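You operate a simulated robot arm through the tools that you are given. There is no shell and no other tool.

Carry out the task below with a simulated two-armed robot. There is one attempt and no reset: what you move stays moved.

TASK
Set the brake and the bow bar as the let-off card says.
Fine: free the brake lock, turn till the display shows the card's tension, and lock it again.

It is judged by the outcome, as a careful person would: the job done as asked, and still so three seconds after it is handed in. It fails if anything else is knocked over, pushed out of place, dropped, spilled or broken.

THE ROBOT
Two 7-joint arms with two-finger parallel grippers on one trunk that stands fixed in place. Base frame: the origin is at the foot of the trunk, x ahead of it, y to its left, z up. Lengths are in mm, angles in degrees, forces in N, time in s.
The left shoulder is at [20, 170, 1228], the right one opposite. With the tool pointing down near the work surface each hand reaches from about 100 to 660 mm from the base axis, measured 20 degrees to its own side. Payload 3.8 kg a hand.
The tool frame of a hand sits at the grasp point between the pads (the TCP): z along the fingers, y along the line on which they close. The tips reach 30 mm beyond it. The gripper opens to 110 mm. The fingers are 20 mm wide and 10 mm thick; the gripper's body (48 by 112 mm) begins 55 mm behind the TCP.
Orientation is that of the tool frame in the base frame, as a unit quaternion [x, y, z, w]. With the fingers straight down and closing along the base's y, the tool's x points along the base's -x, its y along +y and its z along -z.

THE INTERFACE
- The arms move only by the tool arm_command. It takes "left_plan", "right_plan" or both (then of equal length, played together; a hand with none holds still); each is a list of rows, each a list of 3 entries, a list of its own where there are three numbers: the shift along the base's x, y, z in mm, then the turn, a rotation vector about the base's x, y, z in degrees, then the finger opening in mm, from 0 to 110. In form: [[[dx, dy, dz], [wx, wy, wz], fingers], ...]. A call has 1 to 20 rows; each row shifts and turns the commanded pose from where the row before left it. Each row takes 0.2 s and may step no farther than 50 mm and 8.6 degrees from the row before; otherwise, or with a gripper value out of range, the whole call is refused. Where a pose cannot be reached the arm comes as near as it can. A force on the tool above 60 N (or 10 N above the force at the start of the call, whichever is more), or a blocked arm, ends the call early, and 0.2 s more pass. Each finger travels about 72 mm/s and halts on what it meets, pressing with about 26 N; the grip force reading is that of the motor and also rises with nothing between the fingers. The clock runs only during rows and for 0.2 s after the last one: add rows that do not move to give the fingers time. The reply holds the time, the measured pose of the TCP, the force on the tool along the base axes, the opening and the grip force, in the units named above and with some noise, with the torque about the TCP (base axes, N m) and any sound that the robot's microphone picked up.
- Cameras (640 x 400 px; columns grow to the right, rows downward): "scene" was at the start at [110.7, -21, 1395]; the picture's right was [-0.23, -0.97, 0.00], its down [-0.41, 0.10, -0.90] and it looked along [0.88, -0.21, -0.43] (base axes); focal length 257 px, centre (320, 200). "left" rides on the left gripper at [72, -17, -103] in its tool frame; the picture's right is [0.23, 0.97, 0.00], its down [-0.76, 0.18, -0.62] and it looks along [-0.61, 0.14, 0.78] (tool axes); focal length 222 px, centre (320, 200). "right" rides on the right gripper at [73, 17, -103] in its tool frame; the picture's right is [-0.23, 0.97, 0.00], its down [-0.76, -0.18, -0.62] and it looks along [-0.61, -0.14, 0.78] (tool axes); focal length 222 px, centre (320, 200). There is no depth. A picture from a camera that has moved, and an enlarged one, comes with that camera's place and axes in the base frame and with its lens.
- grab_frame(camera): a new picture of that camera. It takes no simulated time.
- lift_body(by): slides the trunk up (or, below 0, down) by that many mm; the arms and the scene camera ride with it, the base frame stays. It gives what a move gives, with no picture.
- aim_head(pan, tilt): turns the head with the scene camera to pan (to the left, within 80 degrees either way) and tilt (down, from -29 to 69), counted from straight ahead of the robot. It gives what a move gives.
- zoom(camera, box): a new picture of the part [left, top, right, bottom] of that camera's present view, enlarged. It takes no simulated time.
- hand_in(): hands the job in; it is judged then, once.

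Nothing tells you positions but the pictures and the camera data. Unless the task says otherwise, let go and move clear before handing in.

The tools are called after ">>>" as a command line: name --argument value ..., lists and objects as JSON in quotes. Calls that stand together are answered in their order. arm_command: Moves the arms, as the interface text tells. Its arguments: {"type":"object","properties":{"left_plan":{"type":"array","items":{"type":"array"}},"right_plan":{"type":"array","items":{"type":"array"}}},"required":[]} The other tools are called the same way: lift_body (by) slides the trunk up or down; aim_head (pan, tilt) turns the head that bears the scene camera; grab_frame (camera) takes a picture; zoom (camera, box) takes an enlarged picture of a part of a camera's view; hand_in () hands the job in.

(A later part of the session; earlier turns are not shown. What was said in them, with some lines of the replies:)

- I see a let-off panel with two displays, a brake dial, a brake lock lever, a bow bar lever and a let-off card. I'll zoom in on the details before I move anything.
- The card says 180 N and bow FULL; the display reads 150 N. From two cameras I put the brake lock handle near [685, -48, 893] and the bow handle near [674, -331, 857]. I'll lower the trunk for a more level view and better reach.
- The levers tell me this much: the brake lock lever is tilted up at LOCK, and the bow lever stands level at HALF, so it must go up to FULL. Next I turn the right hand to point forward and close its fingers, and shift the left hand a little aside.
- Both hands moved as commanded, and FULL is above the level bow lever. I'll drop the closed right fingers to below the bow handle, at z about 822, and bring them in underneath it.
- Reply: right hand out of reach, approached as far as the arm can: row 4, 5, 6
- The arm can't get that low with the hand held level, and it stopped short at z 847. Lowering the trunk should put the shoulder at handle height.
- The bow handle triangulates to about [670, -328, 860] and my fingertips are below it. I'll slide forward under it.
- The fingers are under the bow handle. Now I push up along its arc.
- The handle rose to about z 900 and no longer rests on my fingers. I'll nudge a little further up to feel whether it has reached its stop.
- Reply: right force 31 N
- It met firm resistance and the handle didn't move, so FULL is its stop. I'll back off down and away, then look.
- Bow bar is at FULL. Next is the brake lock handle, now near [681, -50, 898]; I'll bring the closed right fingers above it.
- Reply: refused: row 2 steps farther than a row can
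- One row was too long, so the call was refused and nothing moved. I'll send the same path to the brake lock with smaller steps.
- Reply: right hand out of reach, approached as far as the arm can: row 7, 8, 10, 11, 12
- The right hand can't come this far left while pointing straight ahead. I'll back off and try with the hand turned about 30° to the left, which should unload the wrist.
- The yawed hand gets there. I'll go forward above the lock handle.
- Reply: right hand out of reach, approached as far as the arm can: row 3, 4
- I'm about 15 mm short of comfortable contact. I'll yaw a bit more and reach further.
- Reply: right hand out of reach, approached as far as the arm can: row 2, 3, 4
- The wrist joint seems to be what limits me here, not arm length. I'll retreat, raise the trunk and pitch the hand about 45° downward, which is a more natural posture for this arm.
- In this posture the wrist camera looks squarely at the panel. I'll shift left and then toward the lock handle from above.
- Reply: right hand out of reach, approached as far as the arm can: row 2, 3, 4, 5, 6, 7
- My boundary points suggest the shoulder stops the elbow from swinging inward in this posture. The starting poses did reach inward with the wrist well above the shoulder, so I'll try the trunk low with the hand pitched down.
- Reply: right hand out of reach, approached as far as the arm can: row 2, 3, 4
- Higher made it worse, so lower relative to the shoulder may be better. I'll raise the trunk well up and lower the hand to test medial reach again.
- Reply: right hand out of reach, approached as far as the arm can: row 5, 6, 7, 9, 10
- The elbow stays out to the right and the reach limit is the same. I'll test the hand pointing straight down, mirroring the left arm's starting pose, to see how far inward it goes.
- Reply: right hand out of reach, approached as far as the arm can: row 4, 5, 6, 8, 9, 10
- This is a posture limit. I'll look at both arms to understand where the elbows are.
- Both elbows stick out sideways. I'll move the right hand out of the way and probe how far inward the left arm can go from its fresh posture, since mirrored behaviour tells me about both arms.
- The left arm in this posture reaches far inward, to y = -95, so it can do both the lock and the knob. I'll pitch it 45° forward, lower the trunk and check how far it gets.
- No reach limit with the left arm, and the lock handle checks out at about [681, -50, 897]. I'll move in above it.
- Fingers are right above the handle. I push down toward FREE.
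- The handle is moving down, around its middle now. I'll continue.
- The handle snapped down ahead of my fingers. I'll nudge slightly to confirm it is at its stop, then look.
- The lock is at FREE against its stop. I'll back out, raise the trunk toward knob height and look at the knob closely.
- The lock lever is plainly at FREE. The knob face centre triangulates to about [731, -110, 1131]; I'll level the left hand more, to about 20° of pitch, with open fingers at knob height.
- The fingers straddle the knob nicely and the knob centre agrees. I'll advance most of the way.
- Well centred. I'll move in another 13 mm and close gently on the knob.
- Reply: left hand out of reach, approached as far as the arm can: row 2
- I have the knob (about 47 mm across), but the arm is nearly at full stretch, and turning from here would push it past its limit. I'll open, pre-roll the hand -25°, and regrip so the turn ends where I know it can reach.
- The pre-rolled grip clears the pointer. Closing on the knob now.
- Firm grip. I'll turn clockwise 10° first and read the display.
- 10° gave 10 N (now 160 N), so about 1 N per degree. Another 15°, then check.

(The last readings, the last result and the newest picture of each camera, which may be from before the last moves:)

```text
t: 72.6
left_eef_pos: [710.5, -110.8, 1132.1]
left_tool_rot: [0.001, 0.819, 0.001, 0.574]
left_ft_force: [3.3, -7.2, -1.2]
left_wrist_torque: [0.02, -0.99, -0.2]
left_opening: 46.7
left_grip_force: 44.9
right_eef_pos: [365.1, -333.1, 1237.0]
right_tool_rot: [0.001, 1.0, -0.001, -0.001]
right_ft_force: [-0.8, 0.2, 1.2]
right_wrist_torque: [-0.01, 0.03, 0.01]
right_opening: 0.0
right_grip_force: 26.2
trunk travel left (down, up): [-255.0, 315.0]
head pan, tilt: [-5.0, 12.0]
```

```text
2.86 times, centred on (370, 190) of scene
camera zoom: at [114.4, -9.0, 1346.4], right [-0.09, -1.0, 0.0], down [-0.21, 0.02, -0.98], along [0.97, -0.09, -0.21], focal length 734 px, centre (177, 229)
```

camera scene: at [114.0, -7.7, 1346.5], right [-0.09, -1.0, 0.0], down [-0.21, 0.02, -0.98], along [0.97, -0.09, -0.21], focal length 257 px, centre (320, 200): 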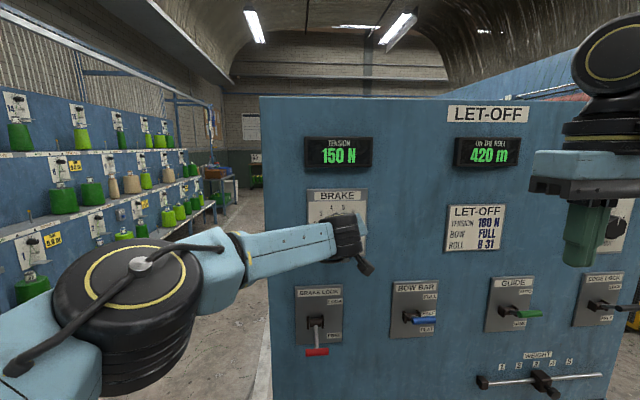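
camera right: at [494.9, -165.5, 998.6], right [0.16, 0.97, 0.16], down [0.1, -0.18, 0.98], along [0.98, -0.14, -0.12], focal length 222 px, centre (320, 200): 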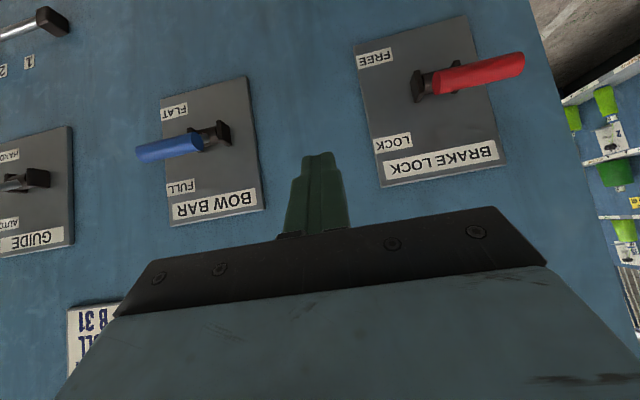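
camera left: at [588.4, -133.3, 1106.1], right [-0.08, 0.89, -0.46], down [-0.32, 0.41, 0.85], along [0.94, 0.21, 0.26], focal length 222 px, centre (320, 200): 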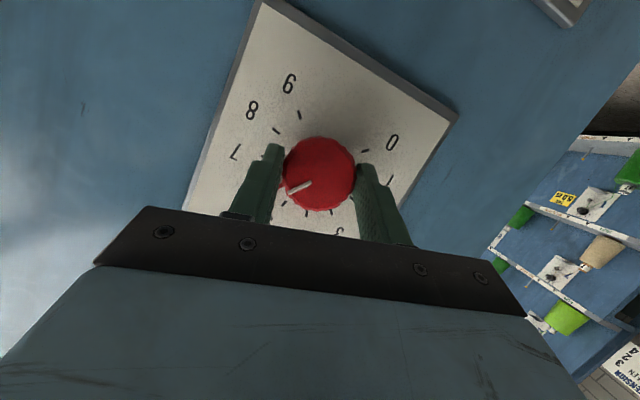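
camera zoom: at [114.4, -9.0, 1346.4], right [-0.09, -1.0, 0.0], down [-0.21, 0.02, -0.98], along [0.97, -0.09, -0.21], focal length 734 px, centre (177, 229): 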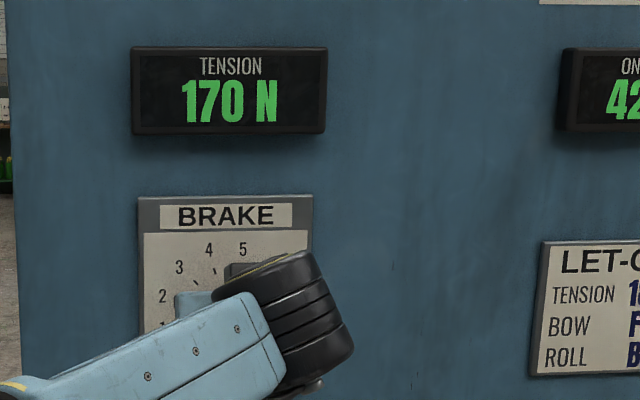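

The display moves in 10 N steps; it reads 170 N. I'll go on in small 3° turns.

>>> arm_command --left_plan '[[[0, 0, 0], [3, 0, 0], 38], [[0, 0, 0], [0, 0, 0], 38]]'

>>> zoom --camera "scene" --box '[290, 120, 450, 260]'

>>> grab_frame --camera "left"

```text
t: 73.2
left_eef_pos: [711.2, -110.0, 1132.6]
left_tool_rot: [0.017, 0.818, 0.021, 0.574]
left_ft_force: [21.0, -17.1, 7.7]
left_wrist_torque: [-0.1, 0.42, 0.03]
left_opening: 46.8
left_grip_force: 45.2
left hand out of reach, approached as far as the arm can: row 1
right_eef_pos: [365.6, -333.1, 1236.4]
right_tool_rot: [0.001, 1.0, 0.001, -0.001]
right_ft_force: [-0.8, 0.1, -0.7]
right_wrist_torque: [-0.02, 0.01, 0.03]
right_opening: 0.0
right_grip_force: 26.3
trunk travel left (down, up): [-255.0, 315.0]
head pan, tilt: [-5.0, 12.0]
```

```text
2.86 times, centred on (370, 190) of scene
camera zoom: at [116.4, -10.4, 1346.3], right [-0.09, -1.0, 0.0], down [-0.21, 0.02, -0.98], along [0.97, -0.08, -0.21], focal length 734 px, centre (177, 229)
```

zoom: 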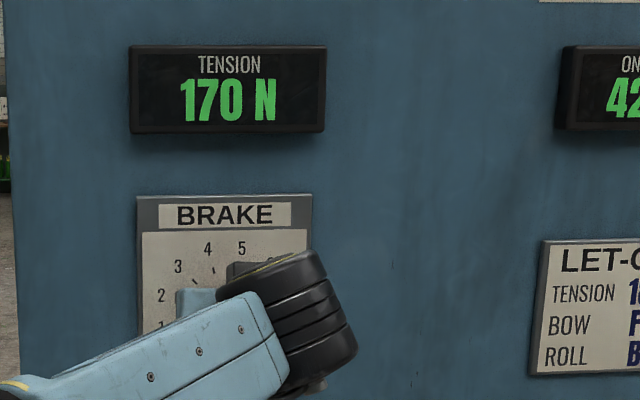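

```text
taken
camera left: at [588.2, -124.4, 1098.7], right [-0.07, 0.98, -0.16], down [-0.32, 0.13, 0.94], along [0.94, 0.12, 0.31], focal length 222 px, centre (320, 200)
```

left: 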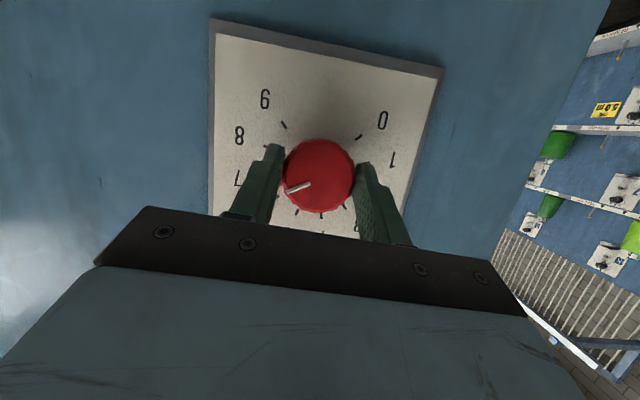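

At the reach limit again, at 170 N. I'll open, roll back about 25° and regrip for the last bit.

>>> arm_command --left_plan '[[[0, 0, 0], [0, 0, 0], 60], [[0, 0, 0], [0, 0, 0], 76], [[0, 0, 0], [0, 0, 0], 76], [[0, 1, 0], [-8.2, 0, 0], 76], [[0, 1, 0], [-8.2, 0, 0], 76], [[0, 0, 0], [-8.2, 0, 0], 76], [[0, 0, 0], [0, 0, 0], 76]]'

>>> grab_frame --camera "left"

>>> zoom --camera "scene" --box '[290, 120, 450, 260]'

```text
t: 74.8
left_eef_pos: [708.6, -104.5, 1133.6]
left_tool_rot: [-0.107, 0.805, -0.155, 0.563]
left_ft_force: [-0.3, -0.9, -0.8]
left_wrist_torque: [0.0, 0.0, -0.02]
left_opening: 76.0
left_grip_force: 0.1
right_eef_pos: [365.5, -332.6, 1237.6]
right_tool_rot: [0.001, 1.0, 0.0, 0.0]
right_ft_force: [0.6, -0.8, 0.3]
right_wrist_torque: [-0.04, 0.02, -0.02]
right_opening: 0.0
right_grip_force: 25.8
trunk travel left (down, up): [-255.0, 315.0]
head pan, tilt: [-5.0, 12.0]
```

```text
taken
camera left: at [586.1, -132.5, 1109.0], right [-0.08, 0.83, -0.56], down [-0.33, 0.51, 0.8], along [0.94, 0.24, 0.23], focal length 222 px, centre (320, 200)
```

left: 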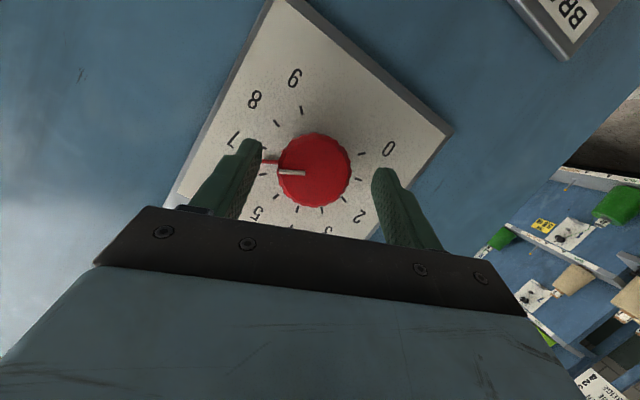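

```text
2.86 times, centred on (370, 190) of scene
camera zoom: at [114.0, -8.2, 1346.5], right [-0.09, -1.0, 0.0], down [-0.21, 0.02, -0.98], along [0.97, -0.09, -0.21], focal length 734 px, centre (177, 229)
```

zoom: 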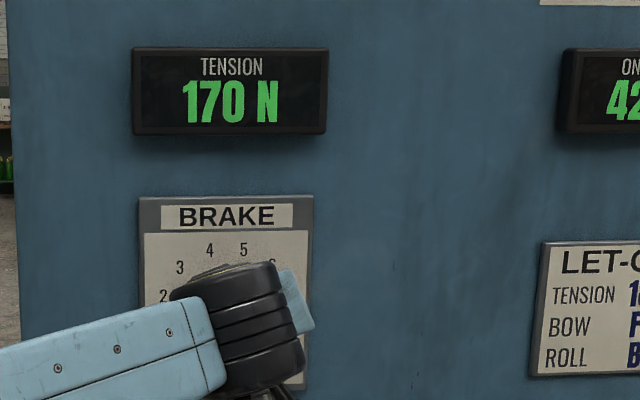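

The pointer now lies behind where one finger will land, but it sits close to the plate, beyond my fingertips. I'll recentre by 4 mm, close partway and look.

>>> arm_command --left_plan '[[[0, -4, -1], [0, 0, 0], 76], [[0, 0, 0], [0, 0, 0], 64], [[0, 0, 0], [0, 0, 0], 56], [[0, 0, 0], [0, 0, 0], 56]]'

>>> zoom --camera "left" --box '[200, 100, 440, 250]'

```text
t: 75.8
left_eef_pos: [708.6, -109.4, 1133.1]
left_tool_rot: [-0.107, 0.805, -0.154, 0.563]
left_ft_force: [-1.0, 0.5, 0.0]
left_wrist_torque: [0.0, 0.03, 0.03]
left_opening: 55.9
left_grip_force: 0.1
right_eef_pos: [364.4, -331.2, 1237.8]
right_tool_rot: [0.0, 1.0, 0.0, 0.0]
right_ft_force: [0.0, -0.1, 0.4]
right_wrist_torque: [-0.01, 0.0, -0.02]
right_opening: 0.1
right_grip_force: 26.5
trunk travel left (down, up): [-255.0, 315.0]
head pan, tilt: [-5.0, 12.0]
```

```text
2.67 times, centred on (320, 175) of left
camera zoom: at [586.4, -136.3, 1108.1], right [-0.08, 0.83, -0.56], down [-0.33, 0.51, 0.8], along [0.94, 0.24, 0.23], focal length 592 px, centre (320, 267)
```

zoom: 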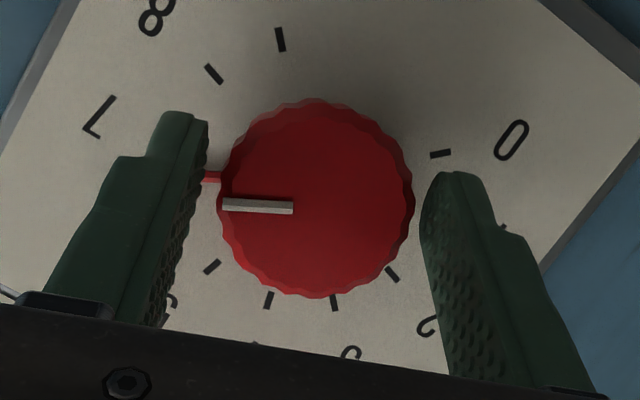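

The finger already passes over the pointer without touching it. I'll close and turn 4° more.

>>> arm_command --left_plan '[[[0, 0, 0], [0, 0, 0], 46], [[0, 0, 0], [0, 0, 0], 38], [[0, 0, 0], [0, 0, 0], 38], [[0, 0, 0], [4, 0, 0], 38], [[0, 0, 0], [0, 0, 0], 38]]'

>>> zoom --camera "scene" --box '[290, 120, 450, 260]'

>>> zoom --camera "left" --box '[200, 100, 440, 250]'

```text
t: 77.0
left_eef_pos: [709.6, -108.5, 1134.3]
left_tool_rot: [-0.087, 0.809, -0.125, 0.567]
left_ft_force: [0.8, 0.0, -0.1]
left_wrist_torque: [0.01, -0.2, 0.02]
left_opening: 46.7
left_grip_force: 45.1
right_eef_pos: [365.2, -330.5, 1238.6]
right_tool_rot: [0.001, 1.0, -0.001, 0.0]
right_ft_force: [0.6, 1.0, 0.2]
right_wrist_torque: [0.05, -0.01, 0.0]
right_opening: 0.1
right_grip_force: 25.7
trunk travel left (down, up): [-255.0, 315.0]
head pan, tilt: [-5.0, 12.0]
```

```text
2.86 times, centred on (370, 190) of scene
camera zoom: at [114.0, -8.0, 1346.5], right [-0.09, -1.0, 0.0], down [-0.21, 0.02, -0.98], along [0.97, -0.09, -0.21], focal length 734 px, centre (177, 229)
```

zoom: 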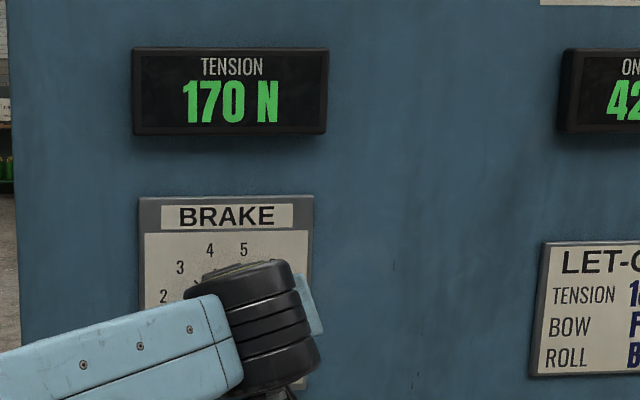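

```text
2.67 times, centred on (320, 175) of left
camera zoom: at [586.4, -134.8, 1106.2], right [-0.08, 0.86, -0.5], down [-0.33, 0.45, 0.83], along [0.94, 0.23, 0.25], focal length 592 px, centre (320, 267)
```

zoom: 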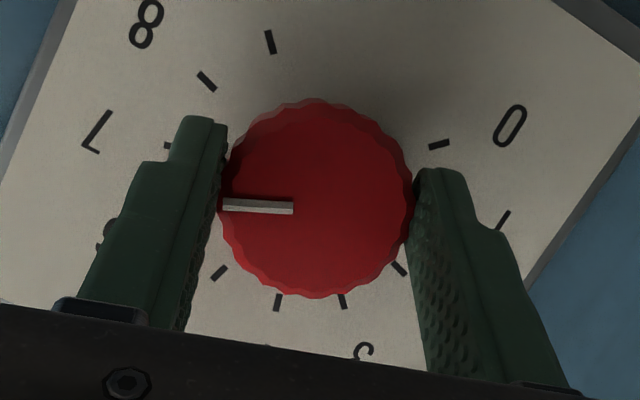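

Still 170 N. Turning on in 3° steps.

>>> arm_command --left_plan '[[[0, 0, 0], [3, 0, 0], 38], [[0, 0, 0], [0, 0, 0], 38]]'

>>> zoom --camera "scene" --box '[290, 120, 450, 260]'

```text
t: 77.6
left_eef_pos: [708.8, -110.1, 1133.0]
left_tool_rot: [-0.071, 0.812, -0.104, 0.569]
left_ft_force: [1.7, -1.9, -1.2]
left_wrist_torque: [0.0, -0.83, 0.29]
left_opening: 46.5
left_grip_force: 44.7
right_eef_pos: [364.3, -332.6, 1237.0]
right_tool_rot: [0.001, 1.0, 0.0, 0.0]
right_ft_force: [-0.1, -0.4, 0.2]
right_wrist_torque: [-0.04, 0.01, 0.0]
right_opening: 0.1
right_grip_force: 26.6
trunk travel left (down, up): [-255.0, 315.0]
head pan, tilt: [-5.0, 12.0]
```

```text
2.86 times, centred on (370, 190) of scene
camera zoom: at [114.4, -8.2, 1346.4], right [-0.09, -1.0, 0.0], down [-0.21, 0.02, -0.98], along [0.97, -0.09, -0.21], focal length 734 px, centre (177, 229)
```

zoom: 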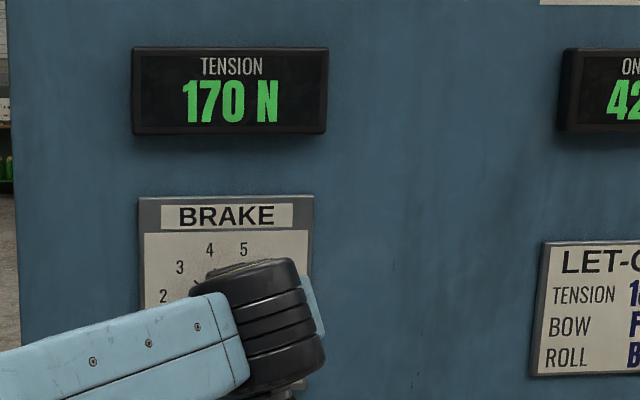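

>>> arm_command --left_plan '[[[0, 0, 0], [3, 0, 0], 38], [[0, 0, 0], [0, 0, 0], 38]]'

>>> zoom --camera "scene" --box '[290, 120, 450, 260]'

>>> zoom --camera "left" --box '[200, 100, 440, 250]'

```text
t: 78.2
left_eef_pos: [708.1, -108.8, 1133.4]
left_tool_rot: [-0.058, 0.815, -0.082, 0.571]
left_ft_force: [1.4, -0.2, -0.2]
left_wrist_torque: [0.0, 0.21, -0.43]
left_opening: 46.5
left_grip_force: 44.9
right_eef_pos: [365.2, -330.9, 1238.6]
right_tool_rot: [0.001, 1.0, 0.0, 0.0]
right_ft_force: [-0.2, 0.4, -0.1]
right_wrist_torque: [-0.01, -0.03, -0.01]
right_opening: 0.0
right_grip_force: 26.3
trunk travel left (down, up): [-255.0, 315.0]
head pan, tilt: [-5.0, 12.0]
```

```text
2.86 times, centred on (370, 190) of scene
camera zoom: at [114.2, -8.0, 1346.5], right [-0.09, -1.0, 0.0], down [-0.21, 0.02, -0.98], along [0.97, -0.09, -0.21], focal length 734 px, centre (177, 229)
```

zoom: 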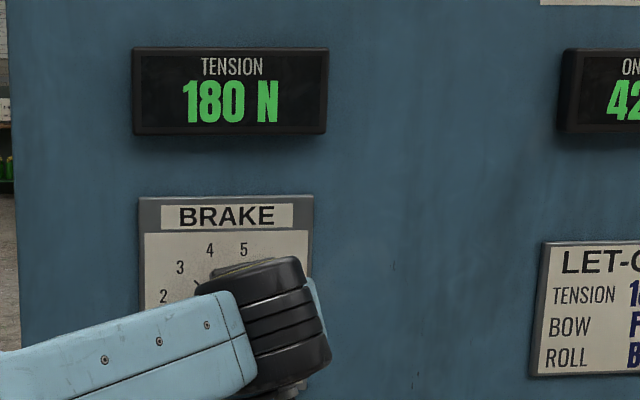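

```text
2.67 times, centred on (320, 175) of left
camera zoom: at [586.3, -132.2, 1103.8], right [-0.08, 0.91, -0.4], down [-0.32, 0.36, 0.87], along [0.94, 0.2, 0.27], focal length 592 px, centre (320, 267)
```

zoom: 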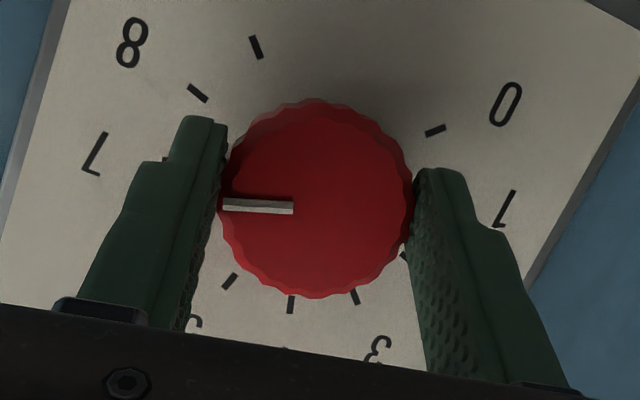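

The display flipped to 180 N just now. By my readings each step spans about 14°, so I'll turn 4° further to sit near the middle of the 180 band.

>>> arm_command --left_plan '[[[0, 0, 0], [2.5, 0, 0], 38], [[0, 0, 0], [2.5, 0, 0], 38], [[0, 0, 0], [0, 0, 0], 38]]'

>>> zoom --camera "scene" --box '[290, 120, 450, 260]'

```text
t: 79.0
left_eef_pos: [709.0, -109.4, 1133.4]
left_tool_rot: [-0.033, 0.818, -0.047, 0.573]
left_ft_force: [4.6, -4.3, 1.3]
left_wrist_torque: [0.01, 0.1, 0.1]
left_opening: 46.8
left_grip_force: 44.5
right_eef_pos: [364.7, -332.3, 1237.6]
right_tool_rot: [0.001, 1.0, 0.0, 0.001]
right_ft_force: [0.0, 0.1, 0.7]
right_wrist_torque: [0.0, -0.01, 0.0]
right_opening: 0.0
right_grip_force: 26.3
trunk travel left (down, up): [-255.0, 315.0]
head pan, tilt: [-5.0, 12.0]
```

```text
2.86 times, centred on (370, 190) of scene
camera zoom: at [114.5, -8.6, 1346.4], right [-0.09, -1.0, 0.0], down [-0.21, 0.02, -0.98], along [0.97, -0.09, -0.21], focal length 734 px, centre (177, 229)
```

zoom: 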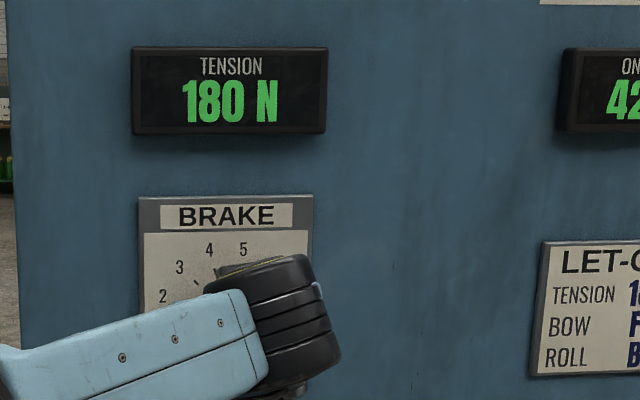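

180 N holds, so I'll let go and back straight out.

>>> arm_command --left_plan '[[[0, 0, 0], [0, 0, 0], 56], [[0, 0, 0], [0, 0, 0], 80], [[0, 0, 0], [0, 0, 0], 80], [[-25, 0, 0], [0, 0, 0], 80], [[-40, 0, 0], [0, 0, 0], 80], [[-40, 0, 0], [0, 0, 0], 60], [[-30, 0, 0], [0, 0, 0], 30], [[0, 0, 0], [0, 0, 0], 0], [[0, 0, 0], [0, 0, 0], 0]]'

>>> grab_frame --camera "left"

>>> grab_frame --camera "scene"

```text
t: 81.0
left_eef_pos: [571.5, -109.3, 1133.4]
left_tool_rot: [-0.034, 0.818, -0.046, 0.573]
left_ft_force: [0.6, -0.2, 0.9]
left_wrist_torque: [0.01, 0.0, -0.02]
left_opening: 0.4
left_grip_force: 25.5
right_eef_pos: [365.1, -331.6, 1237.8]
right_tool_rot: [0.001, 1.0, 0.001, 0.001]
right_ft_force: [-0.1, -0.4, -0.9]
right_wrist_torque: [0.01, -0.02, 0.0]
right_opening: 0.1
right_grip_force: 26.2
trunk travel left (down, up): [-255.0, 315.0]
head pan, tilt: [-5.0, 12.0]
```

```text
taken
camera left: at [449.3, -129.7, 1101.5], right [-0.08, 0.94, -0.32], down [-0.33, 0.28, 0.9], along [0.94, 0.18, 0.28], focal length 222 px, centre (320, 200)
```

left: 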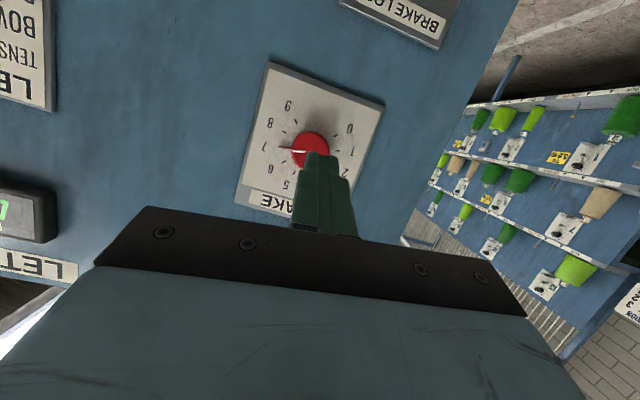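

```text
taken
camera scene: at [113.8, -8.0, 1346.5], right [-0.09, -1.0, 0.0], down [-0.21, 0.02, -0.98], along [0.97, -0.09, -0.21], focal length 257 px, centre (320, 200)
```

scene: 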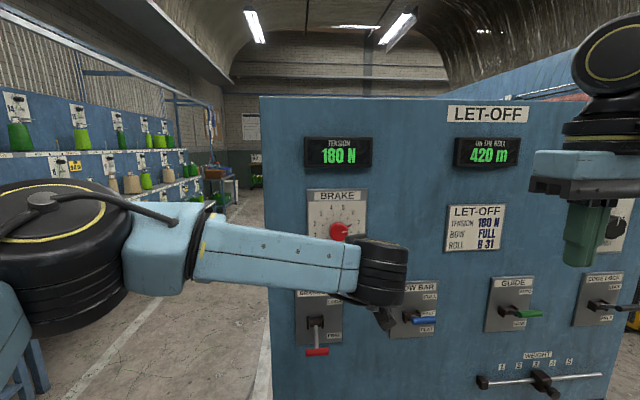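

The display reads 180 N with the knob released. Now I'll level the left hand and lower the trunk, ready to get under the lock handle.

>>> arm_command --left_plan '[[[-20, 0, 0], [6.5, 0, 0], 0], [[0, 10, 0], [0, -7, 0], 0], [[0, 10, 0], [0, -7, 0], 0], [[0, 10, 0], [0, -6, 0], 0], [[0, 10, 0], [0, 0, 0], 0], [[0, 10, 0], [0, 0, 0], 0], [[0, 8, 0], [0, 0, 0], 0], [[0, 0, 0], [0, 0, 0], 0]]'

>>> lift_body --by -250

>>> grab_frame --camera "scene"

>>> grab_frame --camera "left"

```text
t: 82.8
left_eef_pos: [554.3, -51.9, 1132.7]
left_tool_rot: [-0.001, 0.707, 0.0, 0.707]
left_ft_force: [-0.2, -0.5, 0.1]
left_wrist_torque: [0.0, 0.0, -0.01]
left_opening: 0.0
left_grip_force: 25.6
right_eef_pos: [364.9, -332.3, 1237.5]
right_tool_rot: [0.0, 1.0, 0.0, 0.0]
right_ft_force: [-0.6, -0.1, 0.9]
right_wrist_torque: [0.06, -0.01, 0.04]
right_opening: 0.0
right_grip_force: 25.8
trunk travel left (down, up): [-255.0, 315.0]
head pan, tilt: [-5.0, 12.0]
```

```text
t: 85.4
left_eef_pos: [554.5, -51.3, 882.6]
left_tool_rot: [-0.001, 0.707, 0.0, 0.707]
left_ft_force: [-0.9, 0.4, -0.5]
left_wrist_torque: [-0.02, 0.02, 0.02]
left_opening: 0.0
left_grip_force: 25.6
right_eef_pos: [365.5, -332.2, 988.3]
right_tool_rot: [0.001, 1.0, -0.001, -0.001]
right_ft_force: [0.2, 0.4, 0.8]
right_wrist_torque: [0.03, 0.01, -0.02]
right_opening: 0.1
right_grip_force: 26.3
trunk travel left (down, up): [-5.0, 565.0]
head pan, tilt: [-5.0, 12.0]
```

```text
taken
camera scene: at [113.9, -7.9, 1096.6], right [-0.09, -1.0, 0.0], down [-0.21, 0.02, -0.98], along [0.97, -0.09, -0.21], focal length 257 px, centre (320, 200)
```

scene: 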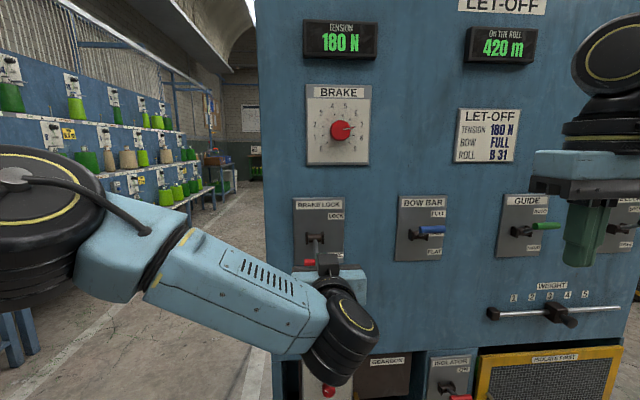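

```text
taken
camera left: at [449.9, -68.5, 809.8], right [0.0, 0.97, -0.23], down [-0.62, 0.18, 0.76], along [0.78, 0.14, 0.61], focal length 222 px, centre (320, 200)
```

left: 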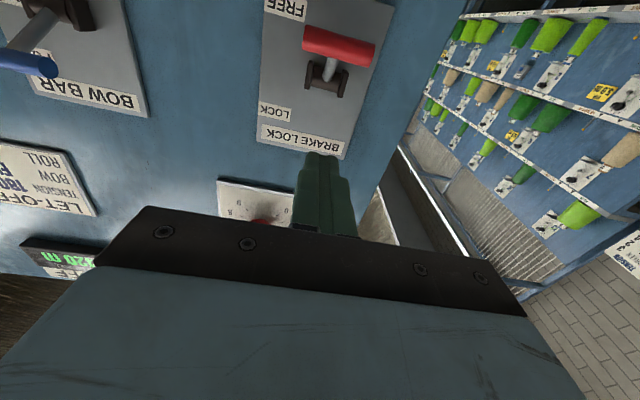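

The lock handle is at about [684, -49, 822]. I'll drop the hand to z about 782, then slide under it.

>>> arm_command --left_plan '[[[0, 1, -35], [0, 0, 0], 0], [[0, 1, -35], [0, 0, 0], 0], [[0, 0, -30], [0, 0, 0], 0], [[30, 0, 0], [0, 0, 0], 0], [[30, 0, 0], [0, 0, 0], 0], [[0, 0, 0], [0, 0, 0], 0]]'

>>> grab_frame --camera "scene"

>>> grab_frame --camera "left"

```text
t: 86.8
left_eef_pos: [613.3, -50.4, 784.1]
left_tool_rot: [0.001, 0.707, -0.001, 0.707]
left_ft_force: [-0.9, 0.4, 0.4]
left_wrist_torque: [0.02, 0.04, 0.02]
left_opening: 0.2
left_grip_force: 26.3
right_eef_pos: [365.2, -331.0, 987.6]
right_tool_rot: [0.0, 1.0, 0.0, -0.001]
right_ft_force: [0.0, -0.5, -0.2]
right_wrist_torque: [0.01, 0.02, 0.0]
right_opening: 0.1
right_grip_force: 26.3
trunk travel left (down, up): [-5.0, 565.0]
head pan, tilt: [-5.0, 12.0]
```

```text
taken
camera scene: at [114.1, -7.9, 1096.5], right [-0.09, -1.0, 0.0], down [-0.21, 0.02, -0.98], along [0.97, -0.09, -0.21], focal length 257 px, centre (320, 200)
```

scene: 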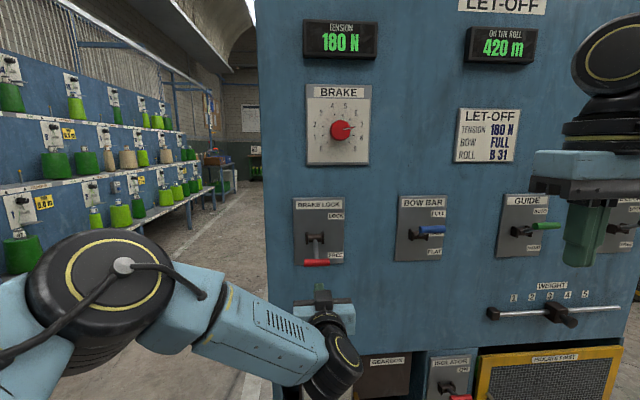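

```text
taken
camera left: at [508.8, -68.1, 710.5], right [0.0, 0.97, -0.23], down [-0.62, 0.18, 0.76], along [0.78, 0.14, 0.61], focal length 222 px, centre (320, 200)
```

left: 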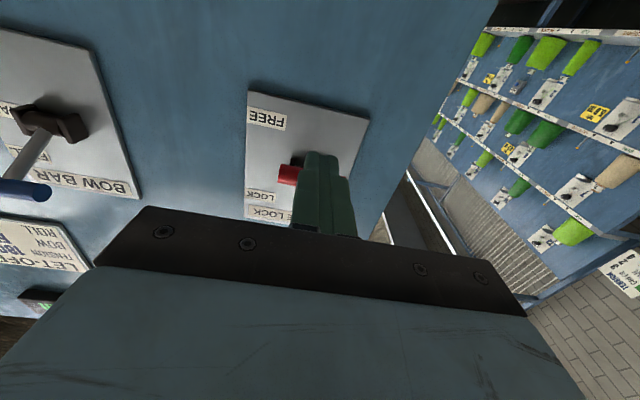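

Clear below the handle by about 17 mm. I slide in under it.

>>> arm_command --left_plan '[[[20, 0, 0], [0, 0, 0], 0], [[15, 0, 0], [0, 0, 0], 0], [[13, 0, 0], [0, 0, 0], 0], [[0, 0, 0], [0, 0, 0], 0]]'

>>> zoom --camera "scene" --box '[270, 180, 400, 320]'

```text
t: 87.8
left_eef_pos: [661.1, -49.2, 782.0]
left_tool_rot: [0.0, 0.707, -0.001, 0.707]
left_ft_force: [0.8, 0.6, -0.5]
left_wrist_torque: [-0.03, 0.0, -0.02]
left_opening: 0.2
left_grip_force: 26.5
right_eef_pos: [365.2, -332.1, 987.9]
right_tool_rot: [0.002, 1.0, -0.001, 0.0]
right_ft_force: [-0.2, 0.0, 0.1]
right_wrist_torque: [0.04, 0.01, -0.04]
right_opening: 0.0
right_grip_force: 25.8
trunk travel left (down, up): [-5.0, 565.0]
head pan, tilt: [-5.0, 12.0]
```

```text
2.86 times, centred on (335, 250) of scene
camera zoom: at [114.0, -7.9, 1096.5], right [-0.09, -1.0, 0.0], down [-0.21, 0.02, -0.98], along [0.97, -0.09, -0.21], focal length 734 px, centre (277, 57)
```

zoom: 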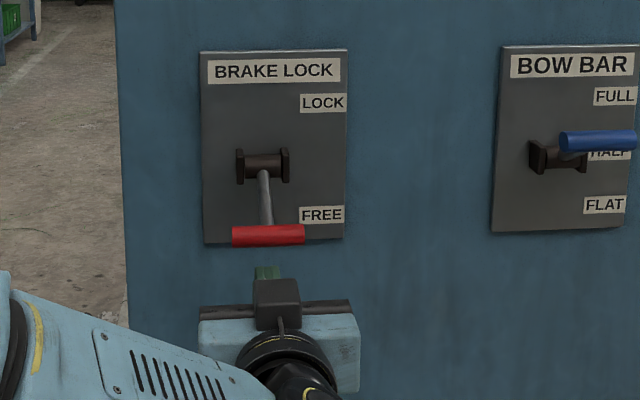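

Now I push the lock handle up toward LOCK.

>>> arm_command --left_plan '[[[0, 0, 10], [0, 0, 0], 0], [[0, 0, 8], [0, 0, 0], 0], [[0, 0, 8], [0, 0, 0], 0], [[0, 0, 8], [0, 0, 0], 0], [[0, 0, 8], [0, 0, 0], 0], [[0, 0, 8], [0, 0, 0], 0], [[0, 0, 8], [0, 0, 0], 0], [[0, 0, 8], [0, 0, 0], 0], [[0, 0, 0], [0, 0, 0], 0]]'

>>> zoom --camera "scene" --box '[270, 180, 400, 320]'

```text
t: 89.8
left_eef_pos: [662.1, -49.2, 850.5]
left_tool_rot: [0.0, 0.707, 0.0, 0.707]
left_ft_force: [0.1, 0.0, 0.4]
left_wrist_torque: [0.0, 0.01, -0.02]
left_opening: 0.0
left_grip_force: 25.9
right_eef_pos: [365.0, -332.7, 986.9]
right_tool_rot: [0.001, 1.0, 0.0, 0.0]
right_ft_force: [0.7, 0.6, 0.0]
right_wrist_torque: [0.0, -0.02, 0.0]
right_opening: 0.0
right_grip_force: 26.1
trunk travel left (down, up): [-5.0, 565.0]
head pan, tilt: [-5.0, 12.0]
```

```text
2.86 times, centred on (335, 250) of scene
camera zoom: at [114.0, -7.9, 1096.5], right [-0.09, -1.0, 0.0], down [-0.21, 0.02, -0.98], along [0.97, -0.09, -0.21], focal length 734 px, centre (277, 57)
```

zoom: 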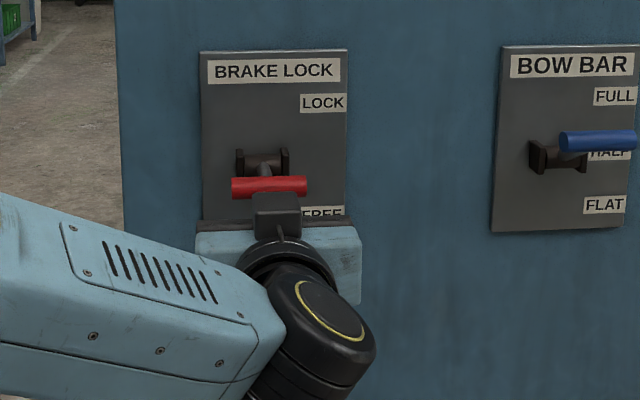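

Halfway up. I'll continue up to the stop.

>>> arm_command --left_plan '[[[0, 0, 7], [0, 0, 0], 0], [[0, 0, 7], [0, 0, 0], 0], [[0, 0, 6], [0, 0, 0], 0], [[0, 0, 5], [0, 0, 0], 0], [[0, 0, 0], [0, 0, 0], 0]]'

>>> zoom --camera "scene" --box '[270, 180, 400, 320]'

```text
t: 91.0
left_eef_pos: [663.2, -50.1, 873.3]
left_tool_rot: [0.0, 0.707, -0.001, 0.707]
left_ft_force: [-0.2, 0.9, -0.1]
left_wrist_torque: [-0.03, 0.02, -0.03]
left_opening: 0.3
left_grip_force: 25.7
right_eef_pos: [365.0, -332.8, 987.4]
right_tool_rot: [0.001, 1.0, -0.001, 0.0]
right_ft_force: [0.5, -0.4, 0.4]
right_wrist_torque: [0.0, 0.0, -0.02]
right_opening: 0.1
right_grip_force: 26.3
trunk travel left (down, up): [-5.0, 565.0]
head pan, tilt: [-5.0, 12.0]
```

```text
2.86 times, centred on (335, 250) of scene
camera zoom: at [114.0, -7.9, 1096.5], right [-0.09, -1.0, 0.0], down [-0.21, 0.02, -0.98], along [0.97, -0.09, -0.21], focal length 734 px, centre (277, 57)
```

zoom: 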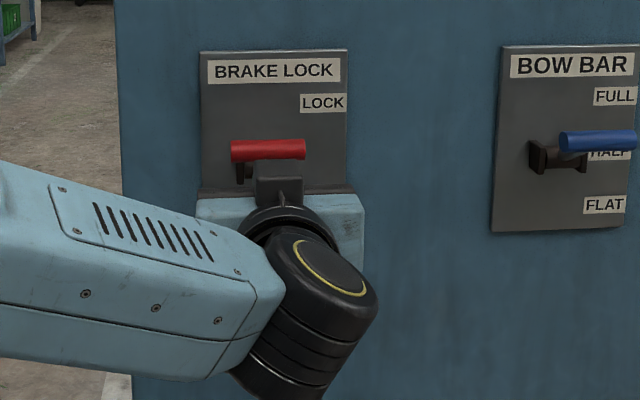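

It snapped up. A gentle nudge will confirm the stop.

>>> arm_command --left_plan '[[[0, 0, 5], [0, 0, 0], 0], [[0, 0, 4], [0, 0, 0], 0], [[0, 0, 3], [0, 0, 0], 0]]'

>>> zoom --camera "scene" --box '[270, 180, 400, 320]'

```text
t: 91.8
left_eef_pos: [662.1, -49.6, 875.1]
left_tool_rot: [0.0, 0.715, -0.001, 0.699]
left_ft_force: [-15.6, 7.1, -37.0]
left_wrist_torque: [0.14, 1.0, 0.57]
left_opening: 0.0
left_grip_force: 25.5
right_eef_pos: [366.2, -331.2, 987.0]
right_tool_rot: [0.0, 1.0, 0.0, -0.001]
right_ft_force: [0.0, 0.4, 0.5]
right_wrist_torque: [-0.02, 0.01, -0.04]
right_opening: 0.2
right_grip_force: 25.4
trunk travel left (down, up): [-5.0, 565.0]
head pan, tilt: [-5.0, 12.0]
```

```text
2.86 times, centred on (335, 250) of scene
camera zoom: at [115.7, -7.4, 1095.9], right [-0.09, -1.0, 0.0], down [-0.21, 0.02, -0.98], along [0.97, -0.09, -0.21], focal length 734 px, centre (277, 57)
```

zoom: 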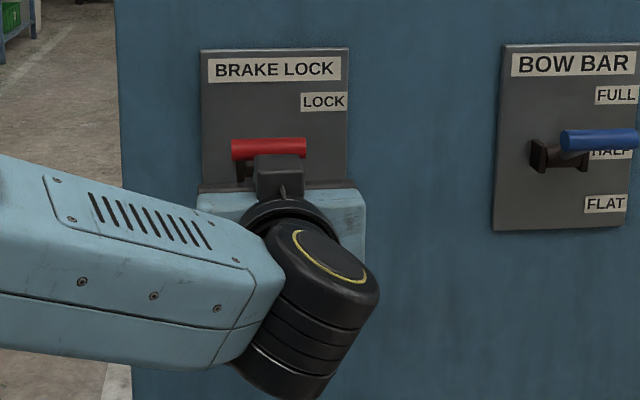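

The handle is hard against its LOCK stop. I'll back down and out, then check everything.

>>> arm_command --left_plan '[[[0, 0, -10], [0, 0, 0], 0], [[0, 0, -15], [0, 0, 0], 0], [[-30, 0, -8], [0, 0, 0], 0], [[-40, 0, 0], [0, 0, 0], 0], [[-40, 0, 0], [0, 0, 0], 0], [[-20, 30, -20], [0, 0, 0], 0], [[0, 40, -20], [0, 0, 0], 0], [[0, 0, 0], [0, 0, 0], 0]]'

>>> grab_frame --camera "scene"

>>> zoom --camera "scene" --box '[270, 10, 480, 280]'

>>> zoom --camera "scene" --box '[280, 180, 480, 280]'

>>> grab_frame --camera "left"

```text
t: 93.6
left_eef_pos: [533.0, 21.3, 812.5]
left_tool_rot: [0.0, 0.707, -0.002, 0.707]
left_ft_force: [0.0, 0.1, -1.1]
left_wrist_torque: [0.0, -0.02, -0.01]
left_opening: 0.1
left_grip_force: 26.0
right_eef_pos: [365.8, -330.8, 987.8]
right_tool_rot: [0.001, 1.0, 0.0, 0.001]
right_ft_force: [0.4, 0.3, -0.3]
right_wrist_torque: [-0.01, -0.01, 0.06]
right_opening: 0.0
right_grip_force: 26.7
trunk travel left (down, up): [-5.0, 565.0]
head pan, tilt: [-5.0, 12.0]
```

```text
taken
camera scene: at [114.1, -7.6, 1096.5], right [-0.09, -1.0, 0.0], down [-0.21, 0.02, -0.98], along [0.97, -0.09, -0.21], focal length 257 px, centre (320, 200)
```

scene: 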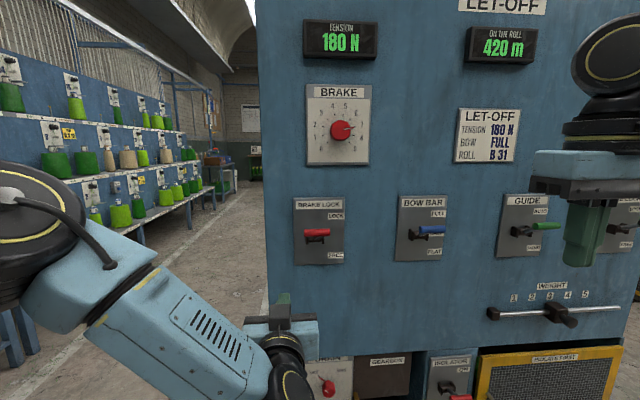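

```text
1.48 times, centred on (375, 145) of scene
camera zoom: at [114.1, -7.6, 1096.5], right [-0.09, -1.0, 0.0], down [-0.21, 0.02, -0.98], along [0.97, -0.09, -0.21], focal length 381 px, centre (238, 282)
```

zoom: 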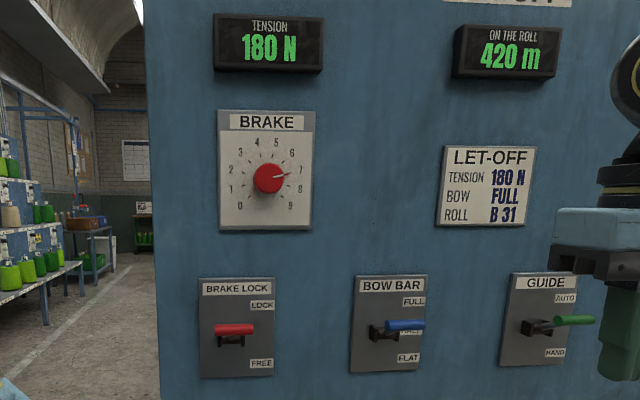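

```text
3.20 times, centred on (380, 230) of scene
camera zoom: at [114.1, -7.6, 1096.5], right [-0.09, -1.0, 0.0], down [-0.21, 0.02, -0.98], along [0.97, -0.09, -0.21], focal length 822 px, centre (128, 104)
```

zoom: 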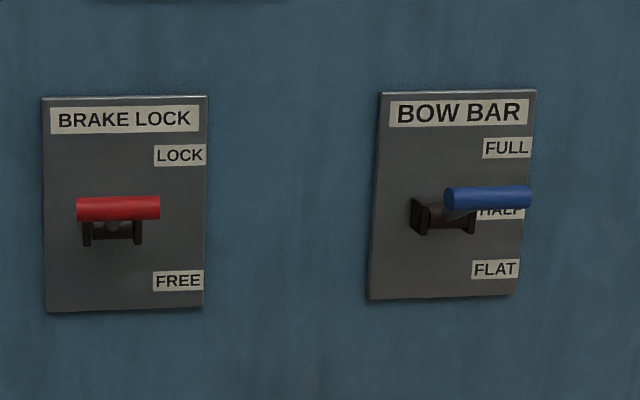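

```text
taken
camera left: at [428.7, 4.7, 739.5], right [0.0, 0.97, -0.23], down [-0.62, 0.18, 0.76], along [0.78, 0.14, 0.61], focal length 222 px, centre (320, 200)
```

left: 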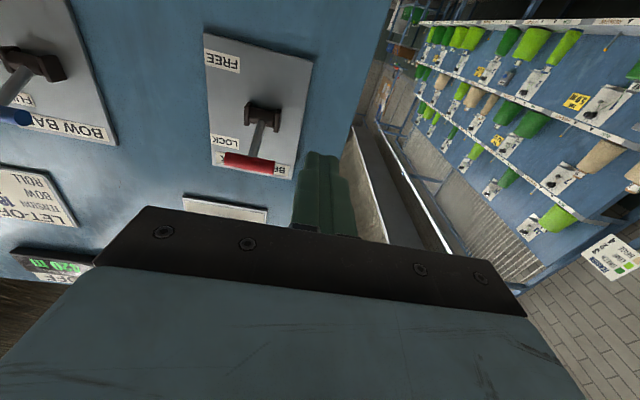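

The display reads 180 N, the brake lock is back at LOCK, the bow bar is at FULL, and nothing else has been disturbed. Both hands are clear, so I'm handing in.

>>> hand_in

```text
The job is handed in.
```

The brake and bow bar are set as the let-off card says, and the job is handed in. The hand-in reply gave no verdict.

- **Tension:** the display reads 180 N (it was 150 N). I turned the knob a few degrees past where it flipped to 180, so the setting isn't on the edge. The display only moves in 10 N steps, so I can't read it any finer than that.
- **Brake lock:** I freed it before turning the knob, then pushed it back up to its LOCK stop. The tension stayed at 180 N after locking.
- **Bow bar:** moved from HALF up to its FULL stop.

In the last pictures the other controls I could see looked unchanged, and both hands were clear of the panel.
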